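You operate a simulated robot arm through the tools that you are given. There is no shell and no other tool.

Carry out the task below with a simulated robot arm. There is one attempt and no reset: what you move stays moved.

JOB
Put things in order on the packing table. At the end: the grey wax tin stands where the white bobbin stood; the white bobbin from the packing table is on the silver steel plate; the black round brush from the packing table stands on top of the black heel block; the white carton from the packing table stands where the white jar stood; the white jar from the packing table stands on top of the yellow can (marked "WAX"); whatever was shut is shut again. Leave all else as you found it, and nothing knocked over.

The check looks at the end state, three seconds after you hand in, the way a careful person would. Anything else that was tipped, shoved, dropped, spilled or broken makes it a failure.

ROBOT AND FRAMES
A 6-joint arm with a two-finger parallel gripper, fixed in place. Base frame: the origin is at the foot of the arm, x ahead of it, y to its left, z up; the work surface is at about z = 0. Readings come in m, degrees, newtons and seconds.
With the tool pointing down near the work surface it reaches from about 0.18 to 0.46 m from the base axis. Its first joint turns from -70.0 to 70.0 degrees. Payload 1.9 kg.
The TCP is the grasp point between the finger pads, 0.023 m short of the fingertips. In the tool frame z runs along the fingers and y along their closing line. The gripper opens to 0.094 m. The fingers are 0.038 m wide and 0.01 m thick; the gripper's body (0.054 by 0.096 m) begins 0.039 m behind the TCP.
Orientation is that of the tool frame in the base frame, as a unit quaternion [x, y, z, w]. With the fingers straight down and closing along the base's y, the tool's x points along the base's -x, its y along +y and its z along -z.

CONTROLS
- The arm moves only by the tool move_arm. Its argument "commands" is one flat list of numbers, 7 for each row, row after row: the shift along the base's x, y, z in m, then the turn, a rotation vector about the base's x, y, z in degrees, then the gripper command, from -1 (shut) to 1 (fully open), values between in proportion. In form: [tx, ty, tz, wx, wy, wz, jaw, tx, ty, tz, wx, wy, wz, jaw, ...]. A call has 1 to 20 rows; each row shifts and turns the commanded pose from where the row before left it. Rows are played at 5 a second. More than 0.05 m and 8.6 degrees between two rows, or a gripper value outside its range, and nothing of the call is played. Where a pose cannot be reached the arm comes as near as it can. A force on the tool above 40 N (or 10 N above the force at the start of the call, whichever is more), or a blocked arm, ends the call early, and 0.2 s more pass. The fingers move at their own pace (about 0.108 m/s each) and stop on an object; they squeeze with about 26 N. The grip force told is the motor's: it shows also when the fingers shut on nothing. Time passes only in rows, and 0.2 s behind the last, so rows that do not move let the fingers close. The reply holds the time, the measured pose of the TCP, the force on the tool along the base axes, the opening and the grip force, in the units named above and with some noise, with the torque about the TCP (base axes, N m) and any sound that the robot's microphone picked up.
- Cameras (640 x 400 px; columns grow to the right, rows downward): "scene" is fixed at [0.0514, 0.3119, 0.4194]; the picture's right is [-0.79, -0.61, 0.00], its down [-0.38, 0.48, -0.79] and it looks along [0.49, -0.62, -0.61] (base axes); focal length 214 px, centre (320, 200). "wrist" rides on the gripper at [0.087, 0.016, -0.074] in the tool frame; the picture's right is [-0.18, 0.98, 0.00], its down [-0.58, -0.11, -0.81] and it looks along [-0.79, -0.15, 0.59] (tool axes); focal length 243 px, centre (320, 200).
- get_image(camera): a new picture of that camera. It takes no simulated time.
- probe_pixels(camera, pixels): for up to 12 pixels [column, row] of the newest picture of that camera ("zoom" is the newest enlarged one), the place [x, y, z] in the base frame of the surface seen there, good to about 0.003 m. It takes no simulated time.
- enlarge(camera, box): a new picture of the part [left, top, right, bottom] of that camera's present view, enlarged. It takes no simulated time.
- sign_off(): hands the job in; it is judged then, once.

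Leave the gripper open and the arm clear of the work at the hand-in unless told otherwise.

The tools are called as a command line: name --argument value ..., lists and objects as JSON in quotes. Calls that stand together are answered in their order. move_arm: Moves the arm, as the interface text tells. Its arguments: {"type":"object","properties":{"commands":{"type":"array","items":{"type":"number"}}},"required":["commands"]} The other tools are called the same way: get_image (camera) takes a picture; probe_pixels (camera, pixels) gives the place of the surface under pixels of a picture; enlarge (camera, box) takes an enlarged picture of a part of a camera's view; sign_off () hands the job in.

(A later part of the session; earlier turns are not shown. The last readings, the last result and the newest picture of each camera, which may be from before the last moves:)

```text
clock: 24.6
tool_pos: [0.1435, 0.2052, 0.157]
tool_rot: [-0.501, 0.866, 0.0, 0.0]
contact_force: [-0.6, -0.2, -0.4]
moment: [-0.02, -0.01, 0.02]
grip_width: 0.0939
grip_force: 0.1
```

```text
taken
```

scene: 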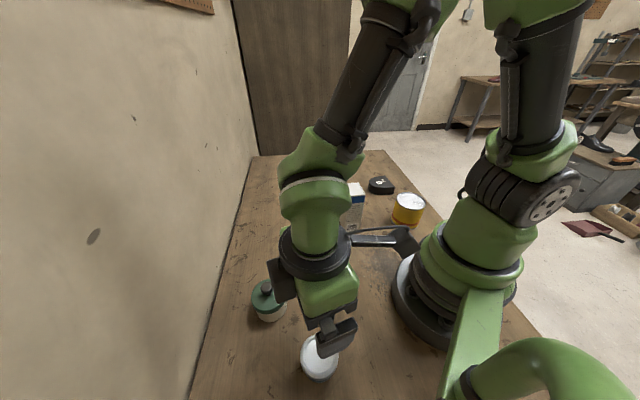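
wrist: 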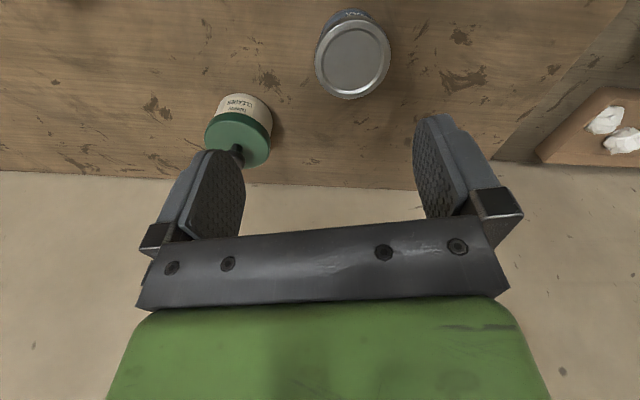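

The tin's lid is seen at about (353,60). I'll probe its rim at left, right, back and front for the centre and diameter, plus the jar's parts.

probe_pixels --camera "wrist" --pixels '[[317, 62], [389, 58], [353, 25], [350, 96], [353, 60], [332, 88], [240, 150], [240, 128], [207, 130], [270, 138], [242, 108], [245, 97]]'

enlarge --camera "wrist" --box '[300, 0, 410, 110]'

enlarge --camera "wrist" --box '[190, 80, 290, 180]'

```text
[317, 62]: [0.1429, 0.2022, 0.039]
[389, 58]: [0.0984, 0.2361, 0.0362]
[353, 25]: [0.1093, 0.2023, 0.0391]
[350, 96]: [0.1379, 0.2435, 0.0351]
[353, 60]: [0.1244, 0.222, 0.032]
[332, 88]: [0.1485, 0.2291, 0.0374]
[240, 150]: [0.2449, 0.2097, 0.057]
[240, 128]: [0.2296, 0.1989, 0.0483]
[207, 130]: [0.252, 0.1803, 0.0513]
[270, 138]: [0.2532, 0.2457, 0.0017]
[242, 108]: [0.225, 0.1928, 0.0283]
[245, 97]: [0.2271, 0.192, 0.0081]
```

```text
3.64 times, centred on (355, 55) of wrist
```

zoom: 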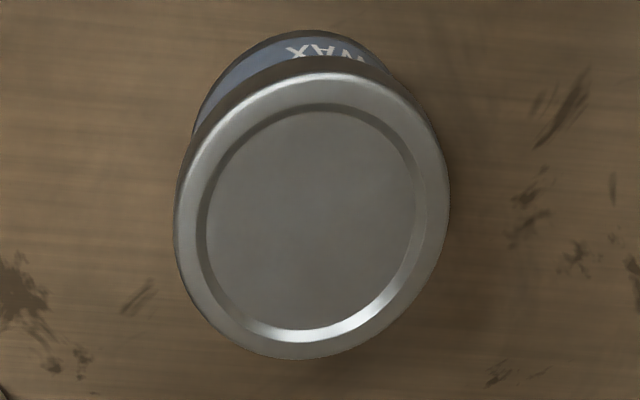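

```text
4.00 times, centred on (240, 130) of wrist
```

zoom: 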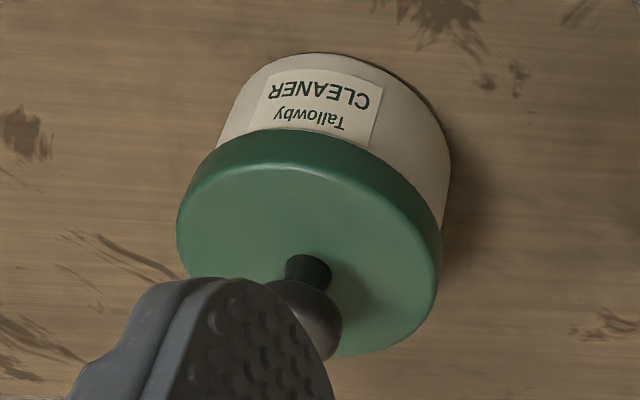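

The tin centre is about (0.122, 0.222), diameter about 0.056–0.058, top at about 0.036. I'll move over it and come down to z≈0.075 to check the alignment.

move_arm --commands '[-0.0107, 0.0084, 0, 0, 0, 0, 1, -0.0107, 0.0084, 0, 0, 0, 0, 1, 0, 0, -0.04, 0, 0, 0, 1, 0, 0, -0.04, 0, 0, 0, 1, 0, 0, 0, 0, 0, 0, 1]'

get_image --camera "wrist"

get_image --camera "scene"

```text
clock: 25.8
tool_pos: [0.1196, 0.2207, 0.0772]
tool_rot: [-0.499, 0.866, 0.001, 0.0]
contact_force: [-0.6, -0.1, 0.0]
moment: [-0.06, 0.02, 0.01]
grip_width: 0.094
grip_force: 0.0
```

```text
taken
```

wrist: 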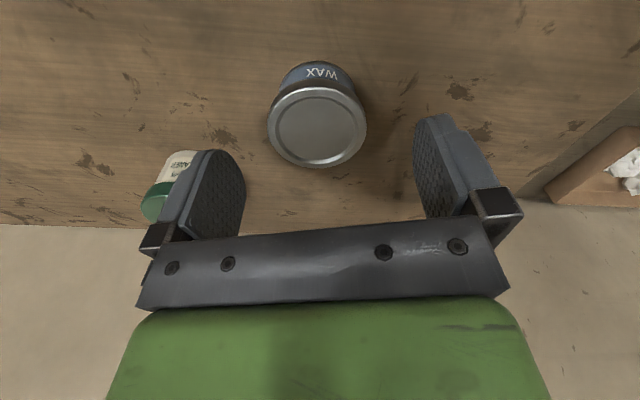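

```text
taken
```

scene: 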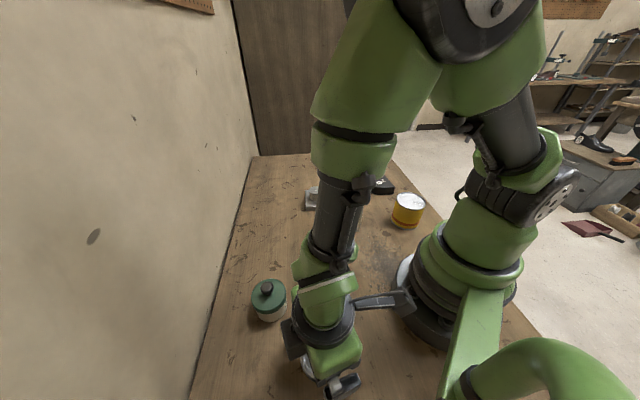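

The tin lid is centred at about (317,127) between the fingers. I'll probe its rim to fine-centre.

probe_pixels --camera "wrist" --pixels '[[269, 128], [364, 122], [314, 90], [320, 164], [317, 127], [322, 82], [322, 65]]'

```text
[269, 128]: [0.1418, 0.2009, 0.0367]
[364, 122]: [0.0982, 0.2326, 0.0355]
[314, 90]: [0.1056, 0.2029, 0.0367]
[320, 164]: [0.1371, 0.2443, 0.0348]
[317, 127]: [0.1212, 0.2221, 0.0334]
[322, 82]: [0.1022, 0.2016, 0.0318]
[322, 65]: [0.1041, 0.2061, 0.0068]
```

The centre is (0.121, 0.222). I'll shift by about 1.5 mm and descend to z≈0.029, then close on it.

move_arm --commands '[0.0015, 0.0014, -0.02, 0, 0, 0, 1, 0, 0, -0.02, 0, 0, 0, 1, 0, 0, -0.0085, 0, 0, 0, 1, 0, 0, 0, 0, 0, 0, 1, 0, 0, 0, 0, 0, 0, -1, 0, 0, 0, 0, 0, 0, -1, 0, 0, 0, 0, 0, 0, -1, 0, 0, 0, 0, 0, 0, -1]'

get_image --camera "wrist"

```text
clock: 27.6
tool_pos: [0.122, 0.2238, 0.0304]
tool_rot: [-0.5, 0.866, 0.0, 0.0]
contact_force: [0.4, -0.4, -0.8]
moment: [-0.03, 0.01, -0.01]
grip_width: 0.0585
grip_force: 25.5
```

```text
taken
```

wrist: 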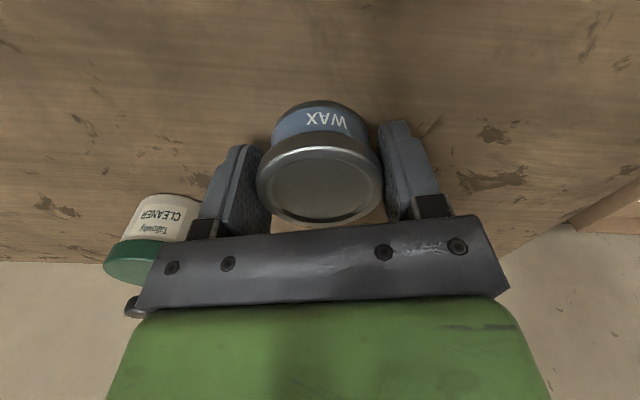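

The tin is gripped (0.0585 m, 25.5 N). I'll lift only 15 mm and check that the whole tin comes up and not just its lid.

move_arm --commands '[0, 0, 0.008, 0, 0, 0, -1, 0, 0, 0.007, 0, 0, 0, -1, 0, 0, 0, 0, 0, 0, -1]'

get_image --camera "wrist"

enlarge --camera "scene" --box '[270, 320, 370, 400]'

```text
clock: 28.4
tool_pos: [0.1217, 0.222, 0.0449]
tool_rot: [-0.5, 0.866, 0.001, 0.0]
contact_force: [0.0, 0.4, -0.5]
moment: [-0.04, -0.02, 0.0]
grip_width: 0.0585
grip_force: 25.9
```

```text
taken
```

wrist: 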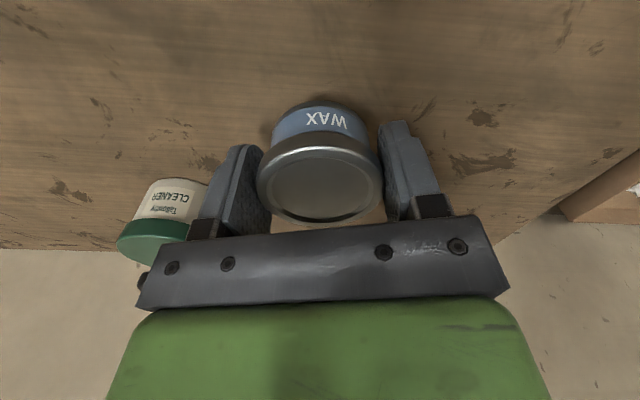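

```text
5.00 times, centred on (320, 360) of scene
```

zoom: 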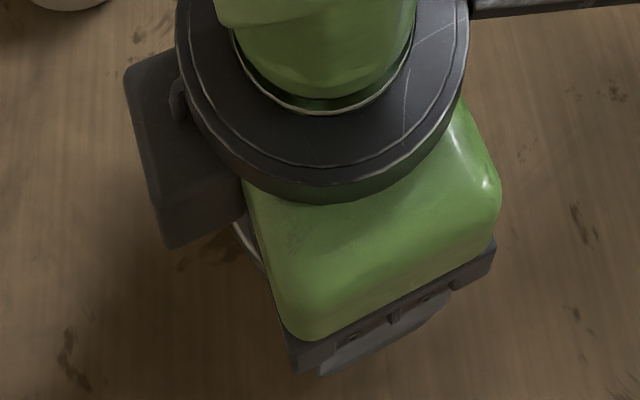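

The whole tin came up (the band and "WAX" stayed in place in the gripper, with a gap beneath). I'll lift to z≈0.15 and carry it to the bobbin's old spot (0.350, 0.083), turning to yaw ≈ -10° so the camera stays away from the brush and carton.

move_arm --commands '[0, 0, 0.035, 0, 0, 0, -1, 0, 0, 0.035, 0, 0, 0, -1, 0, 0, 0.035, 0, 0, 0, -1, 0.0253, -0.0155, 0, 0, 0, -7.8, -1, 0.0253, -0.0155, 0, 0, 0, -7.8, -1, 0.0253, -0.0155, 0, 0, 0, -7.8, -1, 0.0253, -0.0155, 0, 0, 0, -7.8, -1, 0.0253, -0.0155, 0, 0, 0, -7.8, -1, 0.0253, -0.0155, 0, 0, 0, -7.8, -1, 0.0253, -0.0155, 0, 0, 0, -7.8, -1, 0.0253, -0.0155, 0, 0, 0, -7.8, -1, 0.0253, -0.0155, 0, 0, 0, -7.8, -1, 0, 0, -0.04, 0, 0, 0, -1, 0, 0, 0, 0, 0, 0, -1]'

get_image --camera "wrist"

get_image --camera "scene"

```text
clock: 31.4
tool_pos: [0.3494, 0.0835, 0.109]
tool_rot: [0.09, 0.996, 0.001, 0.0]
contact_force: [-0.4, -1.9, -1.7]
moment: [-0.01, 0.04, 0.0]
grip_width: 0.059
grip_force: 25.6
```

```text
taken
```

wrist: 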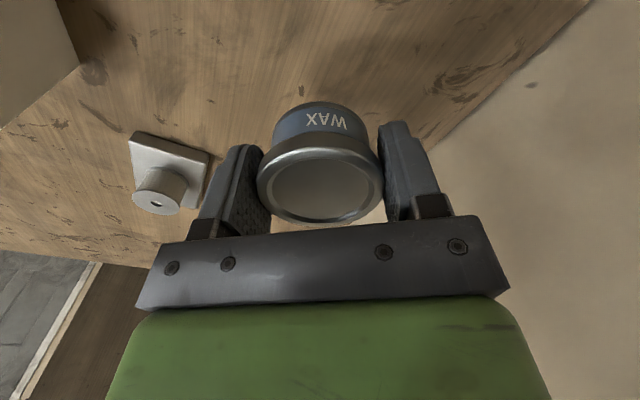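

```text
taken
```

scene: 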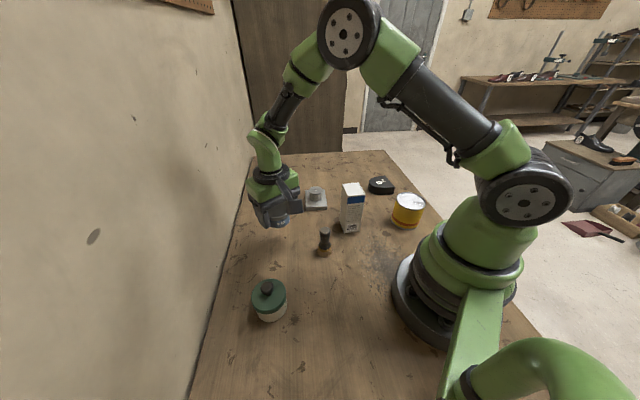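

The tin is above the bobbin's old spot. I'll descend to z≈0.034 and check the force.

move_arm --commands '[0, 0, -0.03, 0, 0, 0, -1, 0, 0, -0.03, 0, 0, 0, -1, 0, 0, -0.014, 0, 0, 0, -1, 0, 0, -0.002, 0, 0, 0, -1, 0, 0, 0, 0, 0, 0, -1]'

```text
clock: 32.6
tool_pos: [0.3496, 0.0842, 0.0341]
tool_rot: [0.089, 0.996, 0.001, 0.001]
contact_force: [0.2, -0.2, -0.1]
moment: [-0.01, -0.03, 0.0]
grip_width: 0.0588
grip_force: 26.6
```

No contact yet. I'll step down to the table in 1 mm steps.

move_arm --commands '[0, 0, -0.001, 0, 0, 0, -1, 0, 0, -0.001, 0, 0, 0, -1, 0, 0, -0.001, 0, 0, 0, -1, 0, 0, -0.0007, 0, 0, 0, -1, 0, 0, 0, 0, 0, 0, -1]'

```text
clock: 33.8
tool_pos: [0.3495, 0.0832, 0.0298]
tool_rot: [0.089, 0.996, 0.001, 0.0]
contact_force: [-0.2, -0.2, -0.5]
moment: [-0.05, -0.04, -0.03]
grip_width: 0.0587
grip_force: 26.2
```

move_arm --commands '[0, 0, -0.0007, 0, 0, 0, -1, 0, 0, -0.0005, 0, 0, 0, -1, 0, 0, 0, 0, 0, 0, -1]'

enlarge --camera "scene" --box '[240, 190, 330, 260]'

```text
clock: 34.6
tool_pos: [0.3515, 0.084, 0.0289]
tool_rot: [0.089, 0.996, 0.001, 0.001]
contact_force: [-6.7, -3.0, 19.0]
moment: [-0.1, 0.1, -0.03]
grip_width: 0.0582
grip_force: 25.6
```

```text
5.71 times, centred on (285, 225) of scene
```

zoom: 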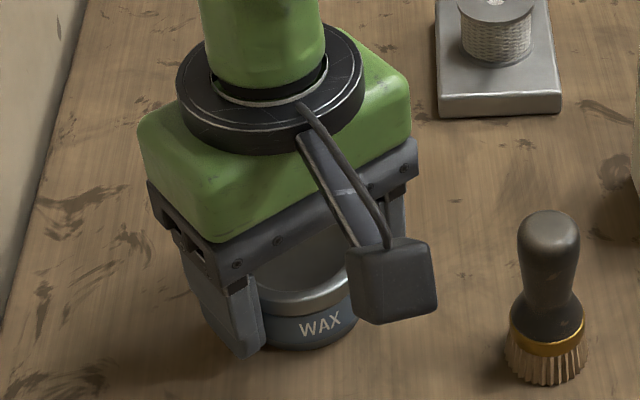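

Firm contact (19 N), so the tin is on the table. I'll ease up by about 0.8 mm, open, and rise straight up.

move_arm --commands '[0, 0, 0.0008, 0, 0, 0, -1, 0, 0, 0, 0, 0, 0, 0.5, 0, 0, 0, 0, 0, 0, 1, 0, 0, 0, 0, 0, 0, 1, 0, 0, 0.03, 0, 0, 0, 1, 0, 0, 0.045, 0, 0, 0, 1, 0, 0, 0.045, 0, 0, 0, 1, 0, 0, 0, 0, 0, 0, 1]'

get_image --camera "wrist"

get_image --camera "scene"

enlarge --camera "scene" --box '[240, 190, 360, 270]'

```text
clock: 36.4
tool_pos: [0.3503, 0.084, 0.1511]
tool_rot: [0.089, 0.996, 0.001, 0.0]
contact_force: [-0.3, 0.6, -0.5]
moment: [0.02, -0.01, -0.02]
grip_width: 0.0941
grip_force: 0.1
```

```text
taken
```

wrist: 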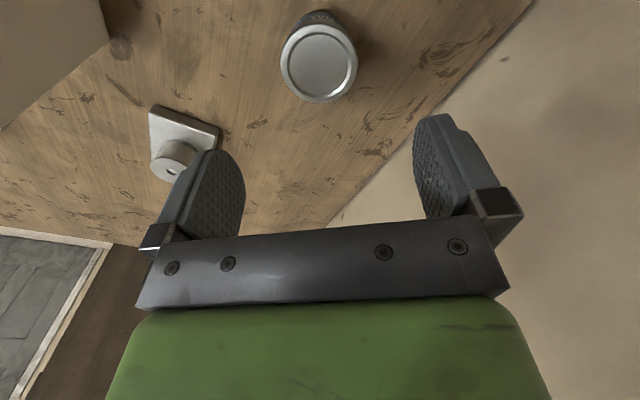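

```text
taken
```

scene: 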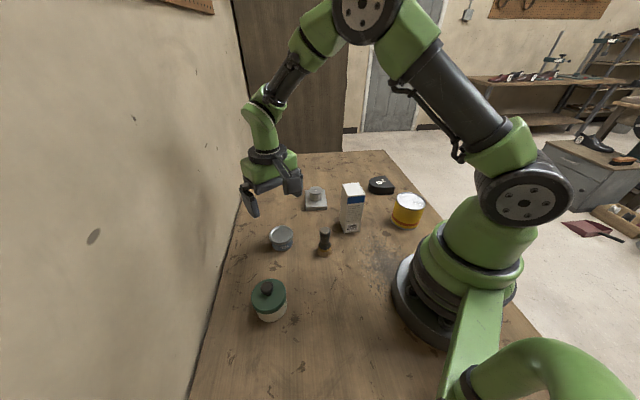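

```text
5.00 times, centred on (300, 230) of scene
```

zoom: 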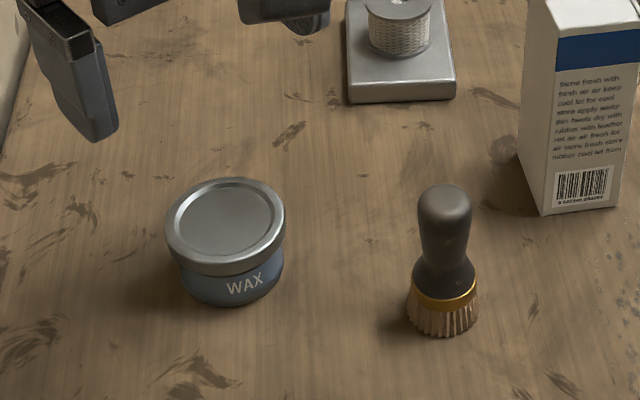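

The tin stands at the bobbin's old spot. I'll probe its lid height and centre to be sure it is level, and probe the brush for the next step.

probe_pixels --camera "wrist" --pixels '[[283, 65], [355, 62], [318, 30], [320, 98], [319, 62], [318, 18]]'

enlarge --camera "scene" --box '[300, 215, 350, 265]'

probe_pixels --camera "scene" --pixels '[[324, 229], [324, 233], [324, 240], [324, 246], [318, 247], [330, 247], [324, 252], [320, 233], [328, 233], [282, 232], [270, 234], [293, 234]]'

```text
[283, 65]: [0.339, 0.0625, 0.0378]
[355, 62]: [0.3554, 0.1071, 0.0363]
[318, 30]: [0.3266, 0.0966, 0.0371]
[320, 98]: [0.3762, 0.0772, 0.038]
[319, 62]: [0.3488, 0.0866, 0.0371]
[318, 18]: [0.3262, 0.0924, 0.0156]
```

```text
8.00 times, centred on (325, 240) of scene
```

zoom: 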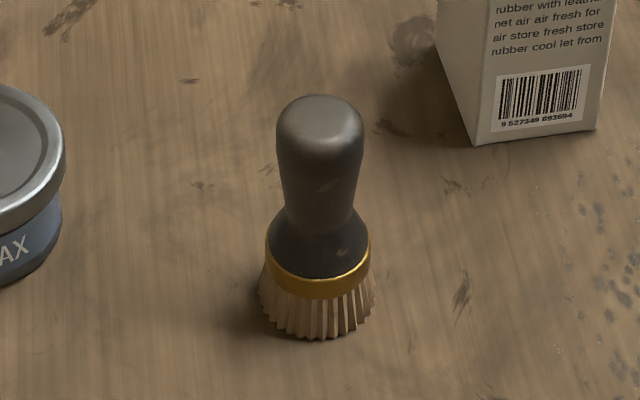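

```text
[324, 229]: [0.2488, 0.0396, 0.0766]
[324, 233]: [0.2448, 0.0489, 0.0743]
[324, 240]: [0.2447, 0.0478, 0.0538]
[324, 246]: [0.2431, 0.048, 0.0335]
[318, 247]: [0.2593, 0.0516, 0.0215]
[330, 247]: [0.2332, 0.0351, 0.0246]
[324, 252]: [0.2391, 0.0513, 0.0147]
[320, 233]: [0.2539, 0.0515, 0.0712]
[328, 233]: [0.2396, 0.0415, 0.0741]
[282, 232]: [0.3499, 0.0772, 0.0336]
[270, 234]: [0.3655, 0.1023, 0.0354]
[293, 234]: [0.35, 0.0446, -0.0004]
```

The tin is level and centred at about (0.351, 0.086), close to the bobbin's spot. Next is the brush: its handle is about 0.02 thick and 0.077 tall, centred near (0.247, 0.044). I'll go above it with yaw -45° at z≈0.15.

move_arm --commands '[-0.0206, -0.0081, 0.002, 0, 0, -7, 1, -0.0206, -0.0081, 0.002, 0, 0, -7, 1, -0.0206, -0.0081, 0, 0, 0, -7, 1, -0.0206, -0.0081, 0, 0, 0, -7, 1, -0.0206, -0.0081, 0, 0, 0, -7, 1, 0, 0, 0, 0, 0, 0, 1]'

get_image --camera "wrist"

get_image --camera "scene"

```text
clock: 37.8
tool_pos: [0.2475, 0.0422, 0.1529]
tool_rot: [0.385, 0.923, 0.001, 0.0]
contact_force: [0.2, 0.7, -0.8]
moment: [0.04, 0.0, 0.02]
grip_width: 0.0941
grip_force: 0.0
```

```text
taken
```

wrist: 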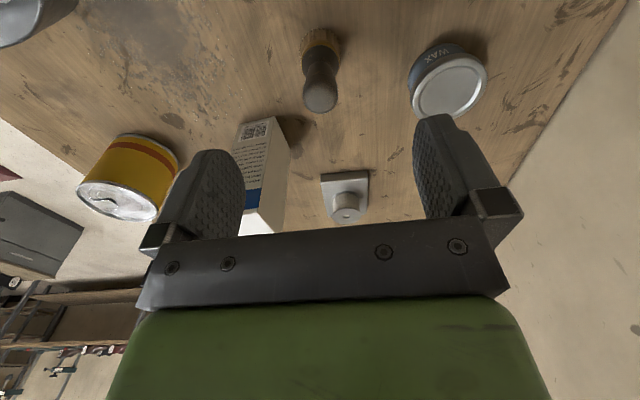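

```text
taken
```

scene: 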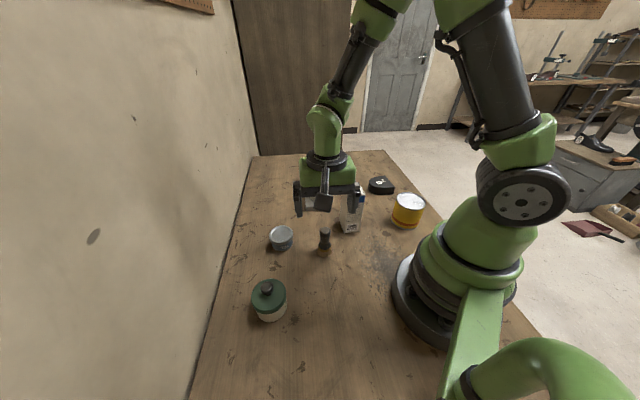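

The brush is at (320,85) below the open fingers. I'll probe its handle and bristle base for the centre.

probe_pixels --camera "wrist" --pixels '[[321, 96], [306, 96], [337, 96], [321, 84], [321, 108], [303, 40], [340, 40], [320, 48], [320, 60]]'

enlarge --camera "wrist" --box '[280, 20, 370, 120]'

enlarge --camera "wrist" --box '[70, 120, 190, 230]'

```text
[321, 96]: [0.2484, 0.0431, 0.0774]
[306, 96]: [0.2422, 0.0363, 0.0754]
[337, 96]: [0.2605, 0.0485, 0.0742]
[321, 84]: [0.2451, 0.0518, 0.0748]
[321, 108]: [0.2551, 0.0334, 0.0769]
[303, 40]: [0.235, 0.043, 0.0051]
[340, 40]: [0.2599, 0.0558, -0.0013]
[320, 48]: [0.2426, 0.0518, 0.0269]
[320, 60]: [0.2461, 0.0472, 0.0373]
```

```text
4.00 times, centred on (325, 70) of wrist
```

zoom: 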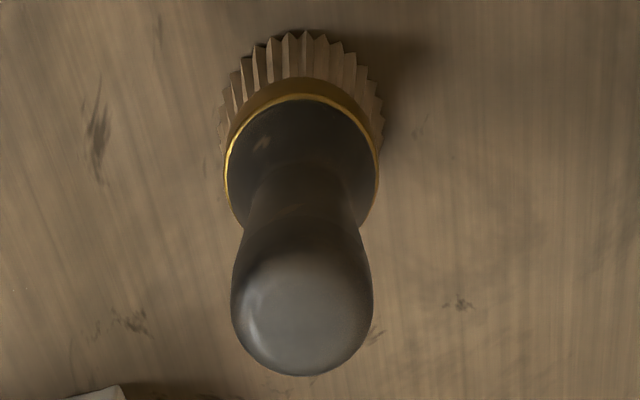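

```text
3.64 times, centred on (130, 175) of wrist
```

zoom: 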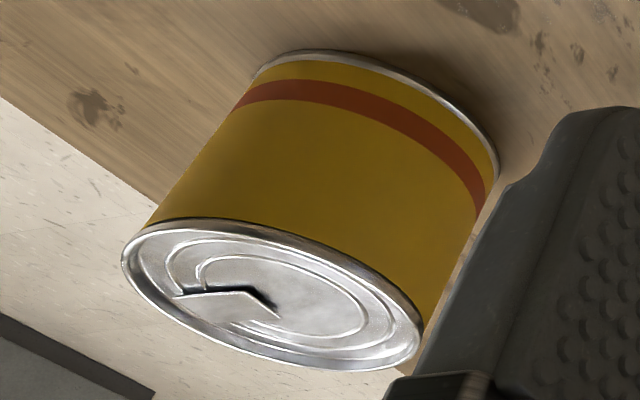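

The brush centre is at about (0.249, 0.043), right under the TCP. I'll descend to z≈0.058 (fingertips ~0.035, well above the bristles) and close on the handle.

move_arm --commands '[0.001, 0.0005, -0.04, 0, 0, 0, 1, 0, 0, -0.035, 0, 0, 0, 1, 0, 0, -0.02, 0, 0, 0, 1, 0, 0, 0, 0, 0, 0, 1, 0, 0, 0, 0, 0, 0, -1, 0, 0, 0, 0, 0, 0, -1, 0, 0, 0, 0, 0, 0, -1, 0, 0, 0, 0, 0, 0, -1]'

get_image --camera "wrist"

enlarge --camera "scene" --box '[280, 180, 380, 270]'

```text
clock: 39.6
tool_pos: [0.2499, 0.0468, 0.0567]
tool_rot: [0.384, 0.923, 0.001, 0.0]
contact_force: [1.2, 0.9, 0.9]
moment: [-0.02, -0.01, 0.0]
grip_width: 0.0228
grip_force: 25.6
```

```text
taken
```

wrist: 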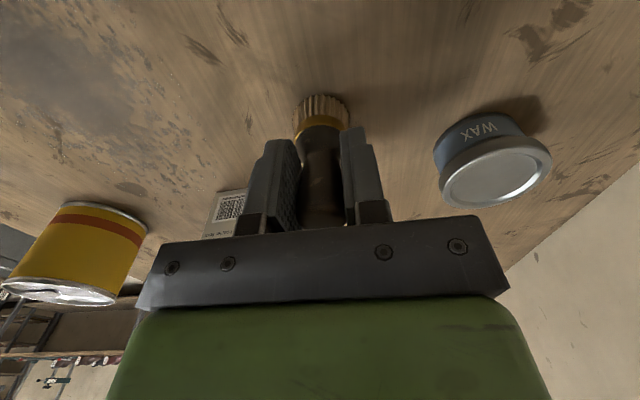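

```text
4.44 times, centred on (330, 225) of scene
```

zoom: 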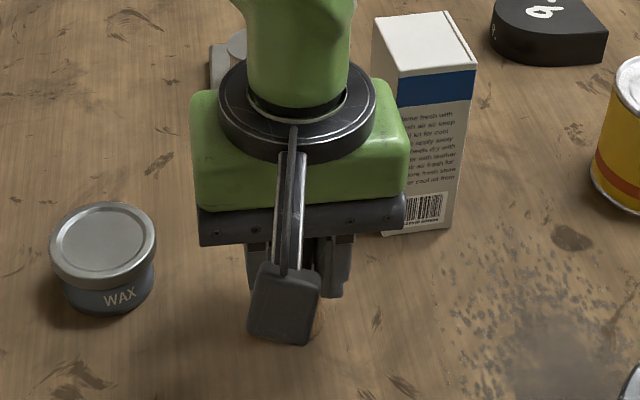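

The handle is gripped (0.0228 m). I'll lift to z≈0.1 and check how the brush hangs.

move_arm --commands '[0, 0, 0.01, 0, 0, 0, -1, 0, 0, 0.03, 0, 0, 0, -1, 0, 0, 0.04, 0, 0, 0, -1, 0, 0, 0.03, 0, 0, 0, -1, 0, 0, 0, 0, 0, 0, -1]'

get_image --camera "wrist"

enlarge --camera "scene" --box '[270, 160, 390, 250]'

```text
clock: 40.8
tool_pos: [0.2487, 0.0438, 0.1693]
tool_rot: [0.384, 0.923, 0.001, 0.0]
contact_force: [0.3, -0.4, -0.4]
moment: [0.02, -0.01, -0.01]
grip_width: 0.0231
grip_force: 25.3
```

```text
taken
```

wrist: 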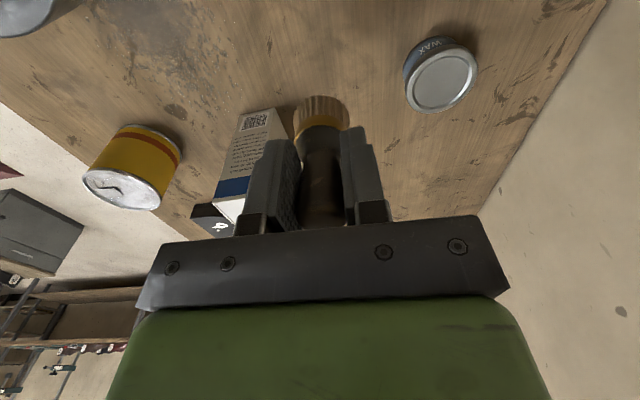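

```text
4.44 times, centred on (330, 205) of scene
```

zoom: 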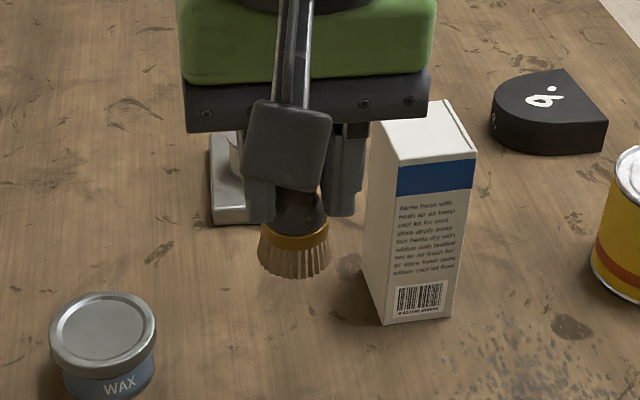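

The brush hangs straight. I'll rise to z≈0.235 (bristles at about 0.18, well over the carton's 0.125), then carry it over to the heel block around (0.260, -0.283).

move_arm --commands '[0, 0, 0.033, 0, 0, 0, -1, 0, 0, 0.033, 0, 0, 0, -1, 0.0014, -0.0409, 0, 0, 0, 0, -1, 0.0014, -0.0409, 0, 0, 0, 0, -1, 0.0014, -0.0409, 0, 0, 0, 0, -1, 0.0014, -0.0409, 0, 0, 0, 0, -1, 0.0014, -0.0409, 0, 0, 0, 0, -1, 0.0014, -0.0409, 0, 0, 0, 0, -1, 0.0014, -0.0409, 0, 0, 0, 0, -1, 0.0014, -0.0409, 0, 0, 0, 0, -1, 0, 0, -0.04, 0, 0, 0, -1, 0, 0, -0.04, 0, 0, 0, -1, 0, 0, 0, 0, 0, 0, -1]'

get_image --camera "wrist"

get_image --camera "scene"

```text
clock: 43.6
tool_pos: [0.2567, -0.2829, 0.153]
tool_rot: [0.384, 0.923, 0.001, 0.0]
contact_force: [0.0, -0.2, -0.3]
moment: [-0.01, -0.01, 0.0]
grip_width: 0.0232
grip_force: 25.9
```

```text
taken
```

wrist: 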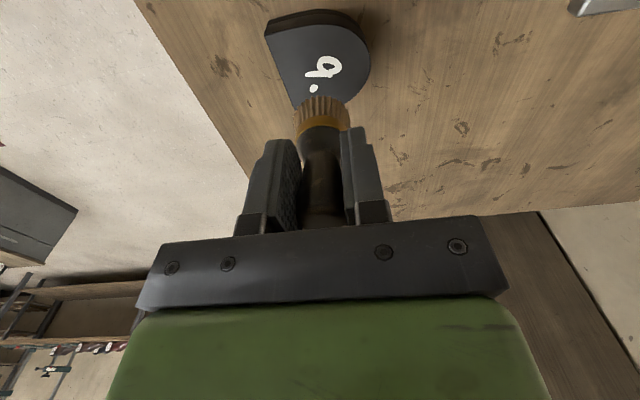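

```text
taken
```

scene: 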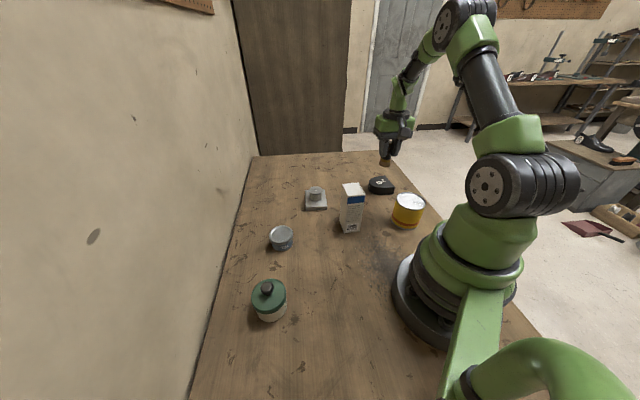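

I'll probe the heel block's top face outline: corners near (268,38) and (296,103), the curved side at (368,62), and the back edge at (320,26).

probe_pixels --camera "wrist" --pixels '[[270, 40], [295, 102], [366, 62], [340, 30], [300, 32], [360, 85], [320, 65], [345, 95]]'

enlarge --camera "wrist" --box '[250, 0, 390, 140]'

enlarge --camera "scene" --box '[350, 110, 430, 210]'

```text
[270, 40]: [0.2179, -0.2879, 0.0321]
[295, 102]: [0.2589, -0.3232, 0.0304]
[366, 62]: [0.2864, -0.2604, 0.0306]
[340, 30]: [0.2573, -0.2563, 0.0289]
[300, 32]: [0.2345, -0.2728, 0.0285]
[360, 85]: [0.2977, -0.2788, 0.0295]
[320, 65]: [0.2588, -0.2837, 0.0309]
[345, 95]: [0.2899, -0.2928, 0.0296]
```

```text
2.86 times, centred on (320, 70) of wrist
```

zoom: 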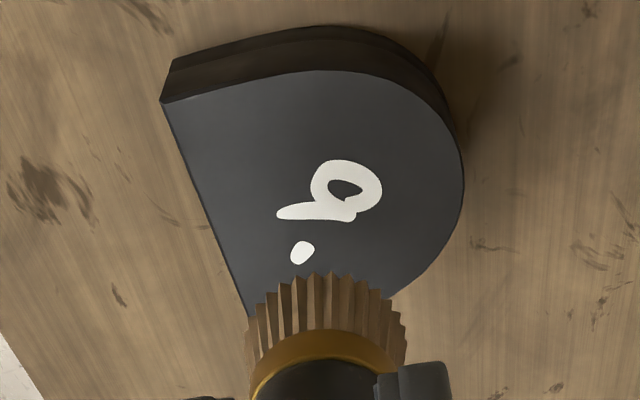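

```text
4.00 times, centred on (390, 160) of scene
```

zoom: 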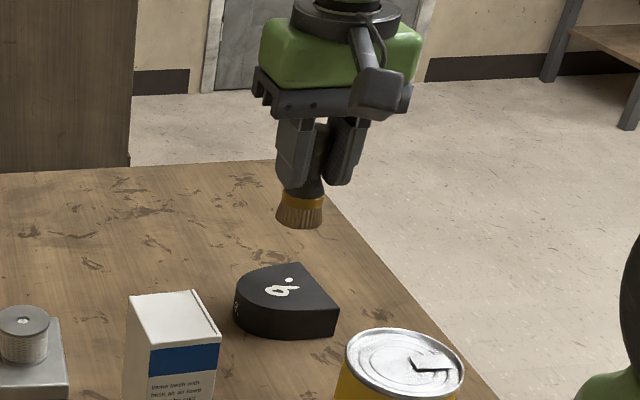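

The block's top centre is about (0.262, -0.284) with its top at about 0.032, so the release height should be TCP z≈0.089. I'll shift by 3 mm in x and descend to about 0.093.

move_arm --commands '[0.003, -0.001, -0.03, 0, 0, 0, -1, 0, 0, -0.025, 0, 0, 0, -1, 0, 0, -0.005, 0, 0, 0, -1, 0, 0, 0, 0, 0, 0, -1]'

get_image --camera "wrist"

enlarge --camera "scene" --box '[350, 130, 430, 210]'

```text
clock: 44.6
tool_pos: [0.261, -0.283, 0.0941]
tool_rot: [0.384, 0.923, 0.001, 0.001]
contact_force: [0.1, 0.4, 0.0]
moment: [-0.03, 0.02, -0.02]
grip_width: 0.0229
grip_force: 25.6
```

```text
taken
```

wrist: 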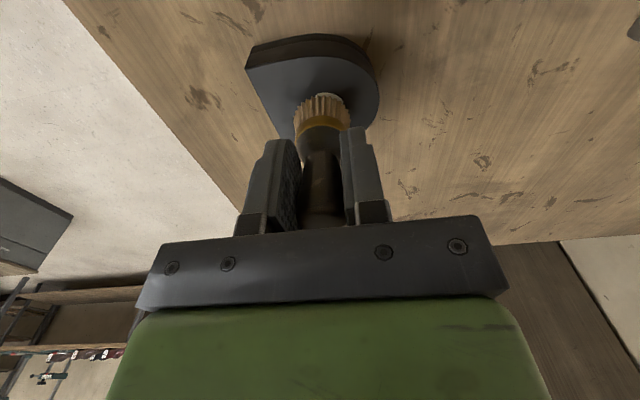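

```text
5.00 times, centred on (390, 170) of scene
```

zoom: 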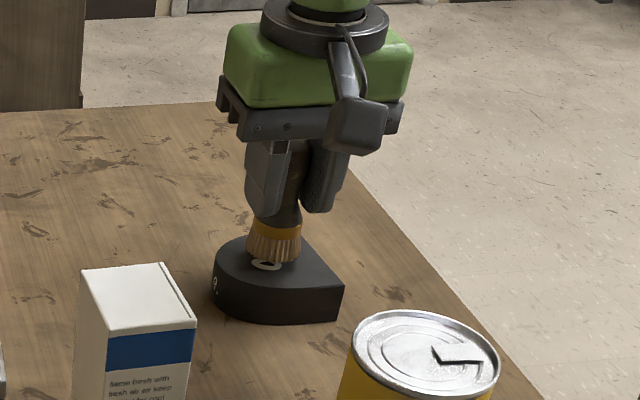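

The bristles are just above the block, well within its outline. I'll step down in 1–1.5 mm steps until contact.

move_arm --commands '[0, 0, -0.0015, 0, 0, 0, -1, 0, 0, -0.0015, 0, 0, 0, -1, 0, 0, -0.001, 0, 0, 0, -1, 0, 0, 0, 0, 0, 0, -1]'

```text
clock: 45.6
tool_pos: [0.2623, -0.2856, 0.0908]
tool_rot: [0.384, 0.923, 0.001, 0.001]
contact_force: [-0.1, 0.1, 0.6]
moment: [0.02, 0.01, -0.01]
grip_width: 0.0231
grip_force: 26.4
```

move_arm --commands '[0, 0, -0.001, 0, 0, 0, -1, 0, 0, -0.001, 0, 0, 0, -1, 0, 0, 0, 0, 0, 0, -1]'

```text
clock: 46.4
tool_pos: [0.2615, -0.2852, 0.0883]
tool_rot: [0.384, 0.923, 0.001, 0.001]
contact_force: [0.2, 0.0, -0.5]
moment: [0.0, -0.01, 0.01]
grip_width: 0.0229
grip_force: 26.0
```

move_arm --commands '[0, 0, -0.001, 0, 0, 0, -1, 0, 0, -0.0005, 0, 0, 0, -1, 0, 0, 0, 0, 0, 0, -1]'

enlarge --camera "scene" --box '[360, 150, 410, 205]'

```text
clock: 47.2
tool_pos: [0.2624, -0.2856, 0.0869]
tool_rot: [0.385, 0.923, 0.0, 0.001]
contact_force: [-1.0, 1.1, 8.6]
moment: [0.04, 0.05, -0.03]
grip_width: 0.0227
grip_force: 26.0
```

```text
7.27 times, centred on (385, 178) of scene
```

zoom: 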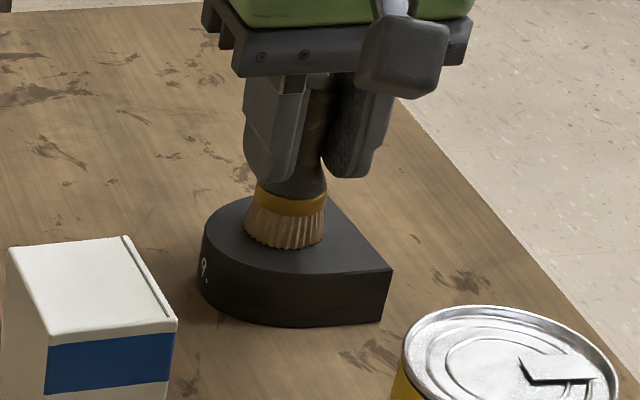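

Contact of 8.6 N, so the brush is seated on the block. I'll open the fingers and rise straight up.

move_arm --commands '[0, 0, 0.0005, 0, 0, 0, -1, 0, 0, 0, 0, 0, 0, 0.2, 0, 0, 0, 0, 0, 0, 0.5, 0, 0, 0, 0, 0, 0, 0.5, 0, 0, 0.03, 0, 0, 0, 0.5, 0, 0, 0.045, 0, 0, 0, 0.5, 0, 0, 0.045, 0, 0, 0, 1, 0, 0, 0, 0, 0, 0, 1]'

get_image --camera "wrist"

get_image --camera "scene"

enlarge --camera "scene" --box '[330, 140, 440, 240]'

```text
clock: 49.0
tool_pos: [0.2633, -0.286, 0.2079]
tool_rot: [0.384, 0.923, 0.001, 0.0]
contact_force: [-0.3, 0.3, -0.5]
moment: [-0.03, 0.02, 0.0]
grip_width: 0.094
grip_force: 0.0
```

```text
taken
```

wrist: 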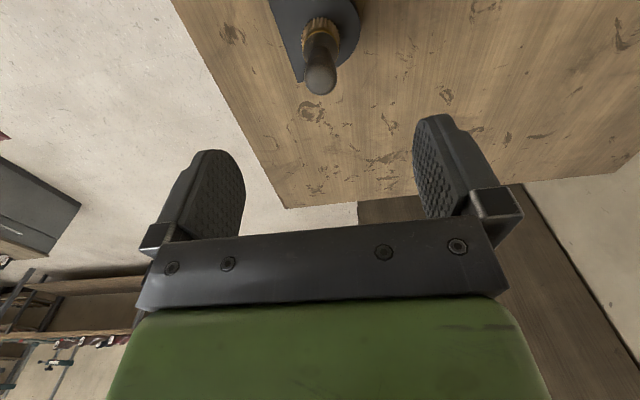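

```text
taken
```

scene: 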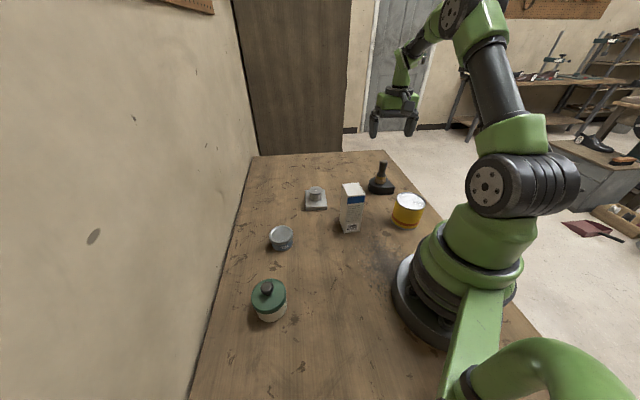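

```text
4.00 times, centred on (385, 190) of scene
```

zoom: 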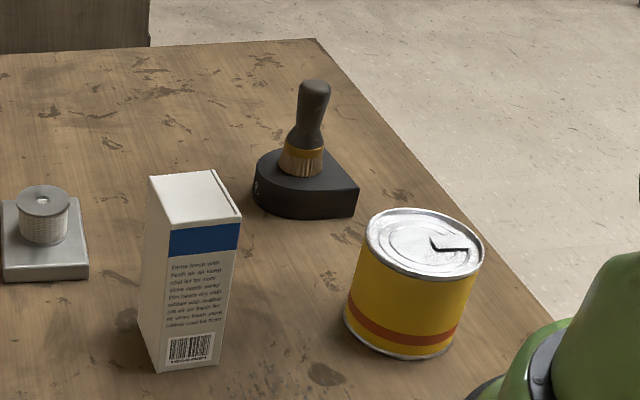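

The brush stands upright on the heel block. Before handling the jar, I'll look at the yellow can's top from above to learn where its tab and rim are.

move_arm --commands '[-0.031, 0.022, 0, 0, 0, -3.3, 1, -0.031, 0.022, 0, 0, 0, -3.3, 1, -0.031, 0.022, 0, 0, 0, -3.4, 1, 0, 0, 0, 0, 0, 0, 1]'

get_image --camera "wrist"

enlarge --camera "wrist" --box '[250, 0, 400, 110]'

```text
clock: 50.0
tool_pos: [0.1686, -0.2175, 0.2087]
tool_rot: [0.464, 0.886, 0.001, 0.001]
contact_force: [0.7, 0.0, 0.8]
moment: [0.01, -0.01, 0.01]
grip_width: 0.0939
grip_force: 0.1
```

```text
taken
```

wrist: 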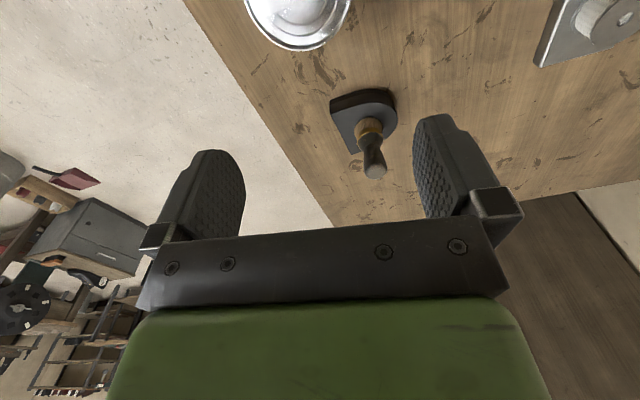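

```text
3.64 times, centred on (325, 55) of wrist
```

zoom: 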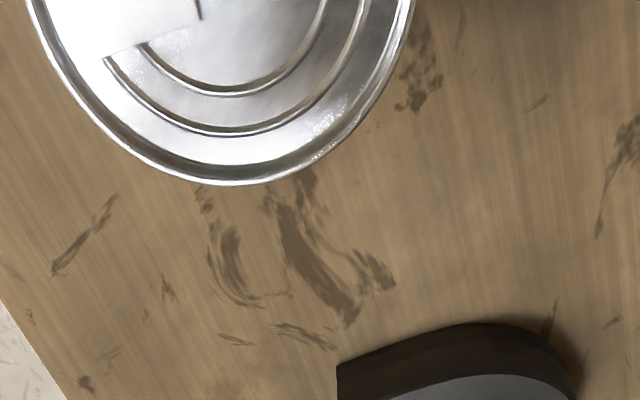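

The can is cut off at the top edge. I'll back the tool up a bit so the whole lid is in view.

move_arm --commands '[-0.014, 0.018, 0, 0, 0, 0, 1, -0.014, 0.018, 0, 0, 0, 0, 1, 0, 0, 0, 0, 0, 0, 1]'

get_image --camera "wrist"

enlarge --camera "wrist" --box '[250, 0, 400, 110]'

```text
clock: 50.8
tool_pos: [0.1404, -0.1833, 0.2074]
tool_rot: [0.463, 0.886, 0.0, 0.0]
contact_force: [0.1, 0.8, 0.0]
moment: [-0.01, 0.02, 0.01]
grip_width: 0.094
grip_force: 0.0
```

```text
taken
```

wrist: 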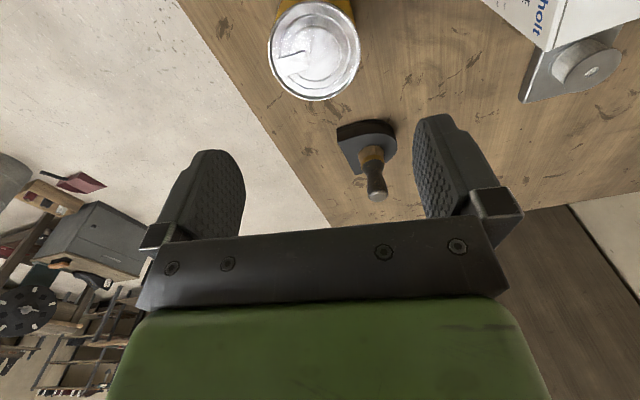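

```text
3.64 times, centred on (325, 55) of wrist
```

zoom: 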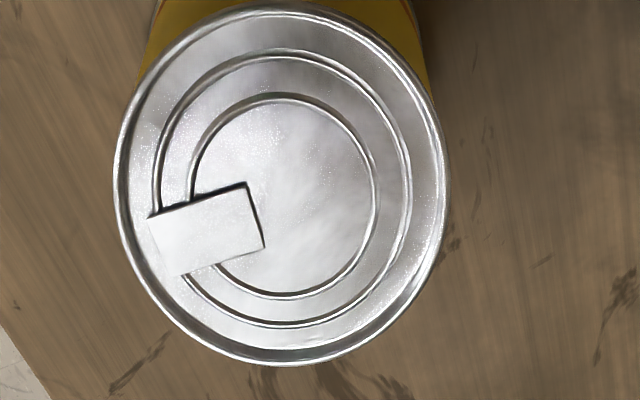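

Now the full lid is visible. I'll probe heights on the rim, panel and tab through this zoom to see how flat the seat is.

probe_pixels --camera "zoom" --pixels '[[120, 185], [445, 185], [280, 10], [280, 362], [300, 200], [340, 260], [210, 235], [170, 235], [245, 215], [280, 185], [255, 330], [400, 290]]'

```text
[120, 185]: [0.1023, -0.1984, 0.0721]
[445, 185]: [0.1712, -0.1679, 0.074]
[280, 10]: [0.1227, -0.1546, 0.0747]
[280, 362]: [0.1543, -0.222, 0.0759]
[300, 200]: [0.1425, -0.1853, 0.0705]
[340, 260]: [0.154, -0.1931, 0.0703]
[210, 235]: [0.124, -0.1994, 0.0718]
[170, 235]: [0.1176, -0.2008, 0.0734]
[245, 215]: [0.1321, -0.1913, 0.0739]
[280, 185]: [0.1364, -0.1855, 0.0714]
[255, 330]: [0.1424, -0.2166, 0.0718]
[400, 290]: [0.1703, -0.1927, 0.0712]
```

The can centre is about (0.1375, -0.1855), rim about 0.0755, panel about 0.071. Now I'll go to the jar: swing over at z≈0.2 to a hover near it with yaw about +40°.

move_arm --commands '[0.0183, 0.0305, 0.003, 0, 0, 7.9, 1, 0.0183, 0.0305, 0.003, 0, 0, 7.9, 1, 0.0183, 0.0305, 0.003, 0, 0, 7.9, 1, 0.0183, 0.0305, 0.003, 0, 0, 7.9, 1, 0.0183, 0.0305, 0.003, 0, 0, 7.9, 1, 0.0183, 0.0305, 0.003, 0, 0, 7.9, 1, -0.005, 0.029, -0.008, 0, 0, 7.9, 1, -0.005, 0.029, -0.008, 0, 0, 7.9, 1, -0.005, 0.029, -0.008, 0, 0, 7.9, 1, -0.005, 0.029, -0.008, 0, 0, 7.9, 1, -0.005, 0.029, -0.008, 0, 0, 7.9, 1, -0.005, 0.029, -0.008, 0, 0, 7.9, 1, 0, 0, 0, 0, 0, 0, 1]'

get_image --camera "wrist"

get_image --camera "scene"

```text
clock: 53.6
tool_pos: [0.2196, 0.1741, 0.1775]
tool_rot: [-0.339, 0.941, 0.001, 0.0]
contact_force: [-0.2, -0.4, -0.2]
moment: [-0.02, -0.02, 0.02]
grip_width: 0.0938
grip_force: 0.0
```

```text
taken
```

wrist: 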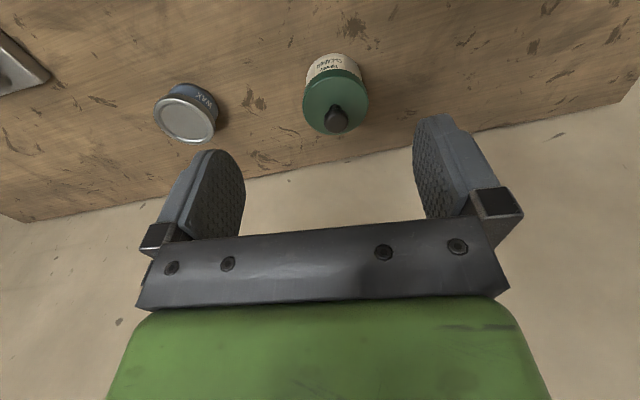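

```text
taken
```

scene: 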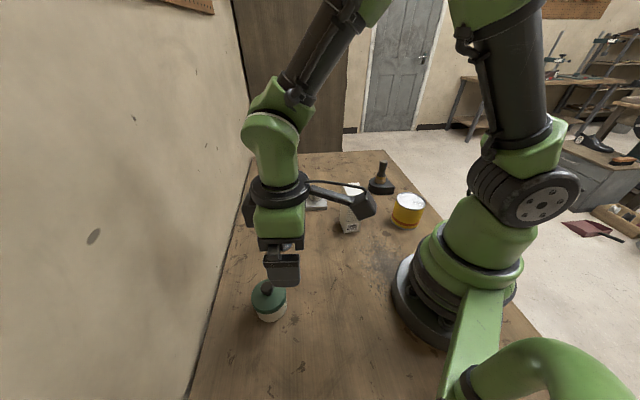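

The jar is at (335,95) in the wrist view. I'll enlarge it and probe the knob, the lid rim and the body for accurate sizes.

enlarge --camera "wrist" --box '[290, 40, 390, 150]'

probe_pixels --camera "wrist" --pixels '[[336, 120], [326, 120], [345, 120], [336, 130], [336, 111], [304, 103], [368, 98], [332, 72], [332, 83], [340, 137], [318, 130], [330, 60]]'

```text
3.64 times, centred on (340, 95) of wrist
```

zoom: 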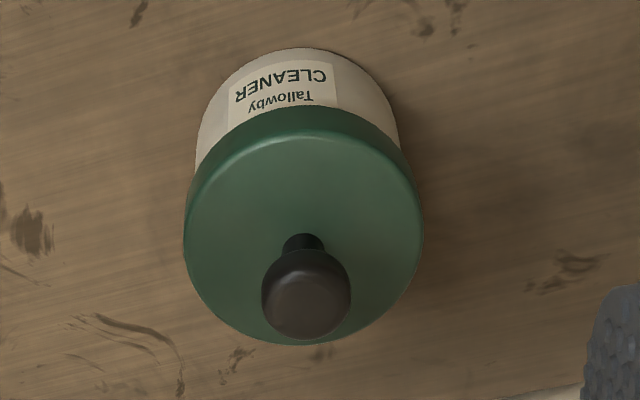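

```text
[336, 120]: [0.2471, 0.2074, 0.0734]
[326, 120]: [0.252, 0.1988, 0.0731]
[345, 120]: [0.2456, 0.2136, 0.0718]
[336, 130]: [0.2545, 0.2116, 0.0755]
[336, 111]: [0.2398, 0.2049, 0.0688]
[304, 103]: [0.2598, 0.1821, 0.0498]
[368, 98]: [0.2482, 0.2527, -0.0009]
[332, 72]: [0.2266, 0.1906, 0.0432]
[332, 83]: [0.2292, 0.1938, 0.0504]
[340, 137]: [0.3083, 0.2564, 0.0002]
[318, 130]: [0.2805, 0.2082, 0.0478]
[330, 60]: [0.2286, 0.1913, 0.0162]
```

The knob centre is at about (0.2475, 0.207), bulb z≈0.062–0.075, lid top ≈0.050. The lid (Ø≈0.060) is wider than the body (Ø≈0.054). I'll grip the knob and lift slightly to learn whether the lid comes off alone or the whole jar rises. First I'll move over it and partway down.

move_arm --commands '[0.014, 0.0165, 0, 0, 0, 0, 0.5, 0.014, 0.0165, 0, 0, 0, 0, 0.5, 0, 0, -0.03, 0, 0, 0, 0.5, 0, 0, -0.03, 0, 0, 0, 0.5, 0, 0, 0, 0, 0, 0, 0.5]'

get_image --camera "wrist"

```text
clock: 54.8
tool_pos: [0.248, 0.2074, 0.1187]
tool_rot: [-0.338, 0.941, 0.001, -0.001]
contact_force: [-0.3, 0.2, 1.4]
moment: [-0.02, 0.0, -0.02]
grip_width: 0.0704
grip_force: 0.1
```

```text
taken
```

wrist: 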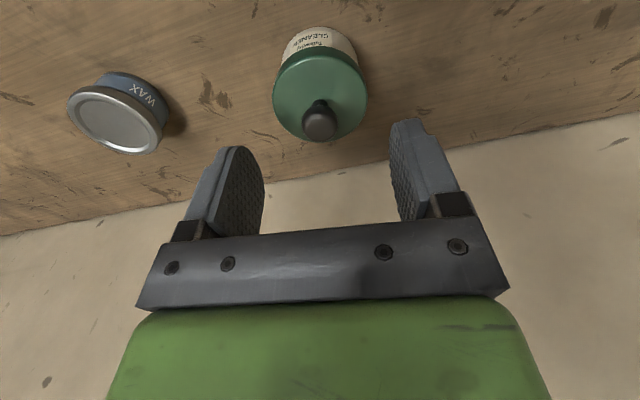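

The knob is centred at column 320. I'll descend to z≈0.077 (fingertips just above the lid) and close on the knob.

move_arm --commands '[0, 0, -0.02, 0, 0, 0, 0.5, 0, 0, -0.018, 0, 0, 0, 0.5, 0, 0, -0.0035, 0, 0, 0, 0.5, 0, 0, 0, 0, 0, 0, 0.5, 0, 0, 0, 0, 0, 0, -1, 0, 0, 0, 0, 0, 0, -1, 0, 0, 0, 0, 0, 0, -1, 0, 0, 0, 0, 0, 0, -1]'

get_image --camera "wrist"

enlarge --camera "scene" --box '[225, 250, 325, 340]'

```text
clock: 56.6
tool_pos: [0.2482, 0.2066, 0.075]
tool_rot: [-0.338, 0.941, 0.0, 0.0]
contact_force: [0.0, 0.0, -0.8]
moment: [-0.02, -0.01, -0.02]
grip_width: 0.019
grip_force: 26.4
heard: snap
```

```text
taken
```

wrist: 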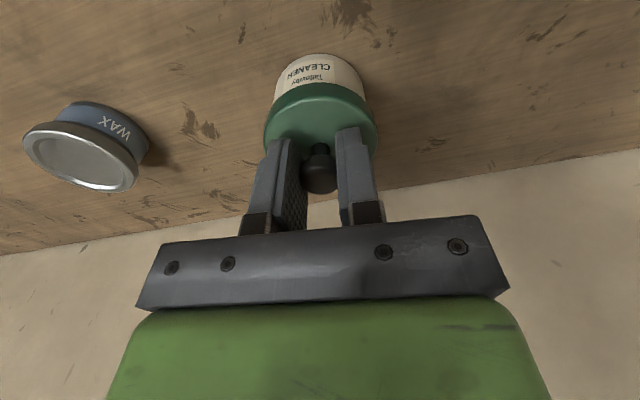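

```text
4.44 times, centred on (275, 295) of scene
```

zoom: 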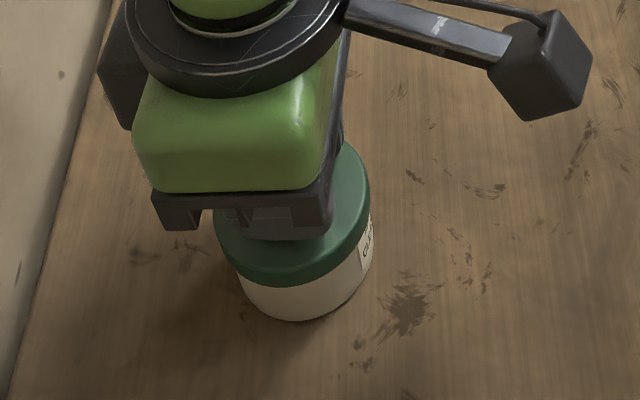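

A "snap" was heard while closing. I'll look closely at the knob and lid before moving.

enlarge --camera "wrist" --box '[240, 40, 400, 220]'

get_image --camera "scene"

```text
2.22 times, centred on (320, 130) of wrist
```

zoom: 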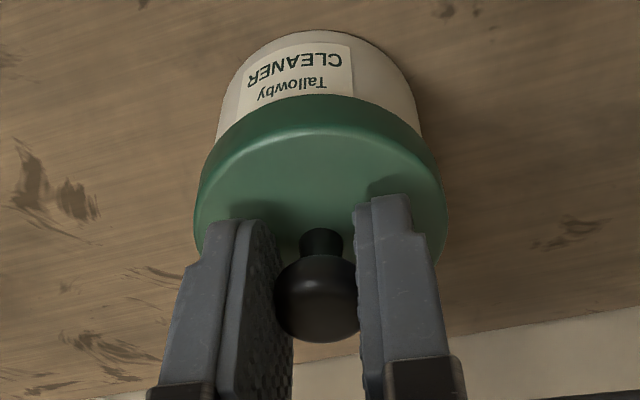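

```text
taken
```

scene: 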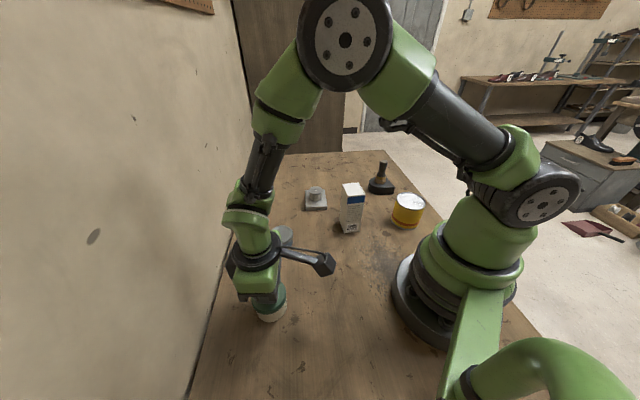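

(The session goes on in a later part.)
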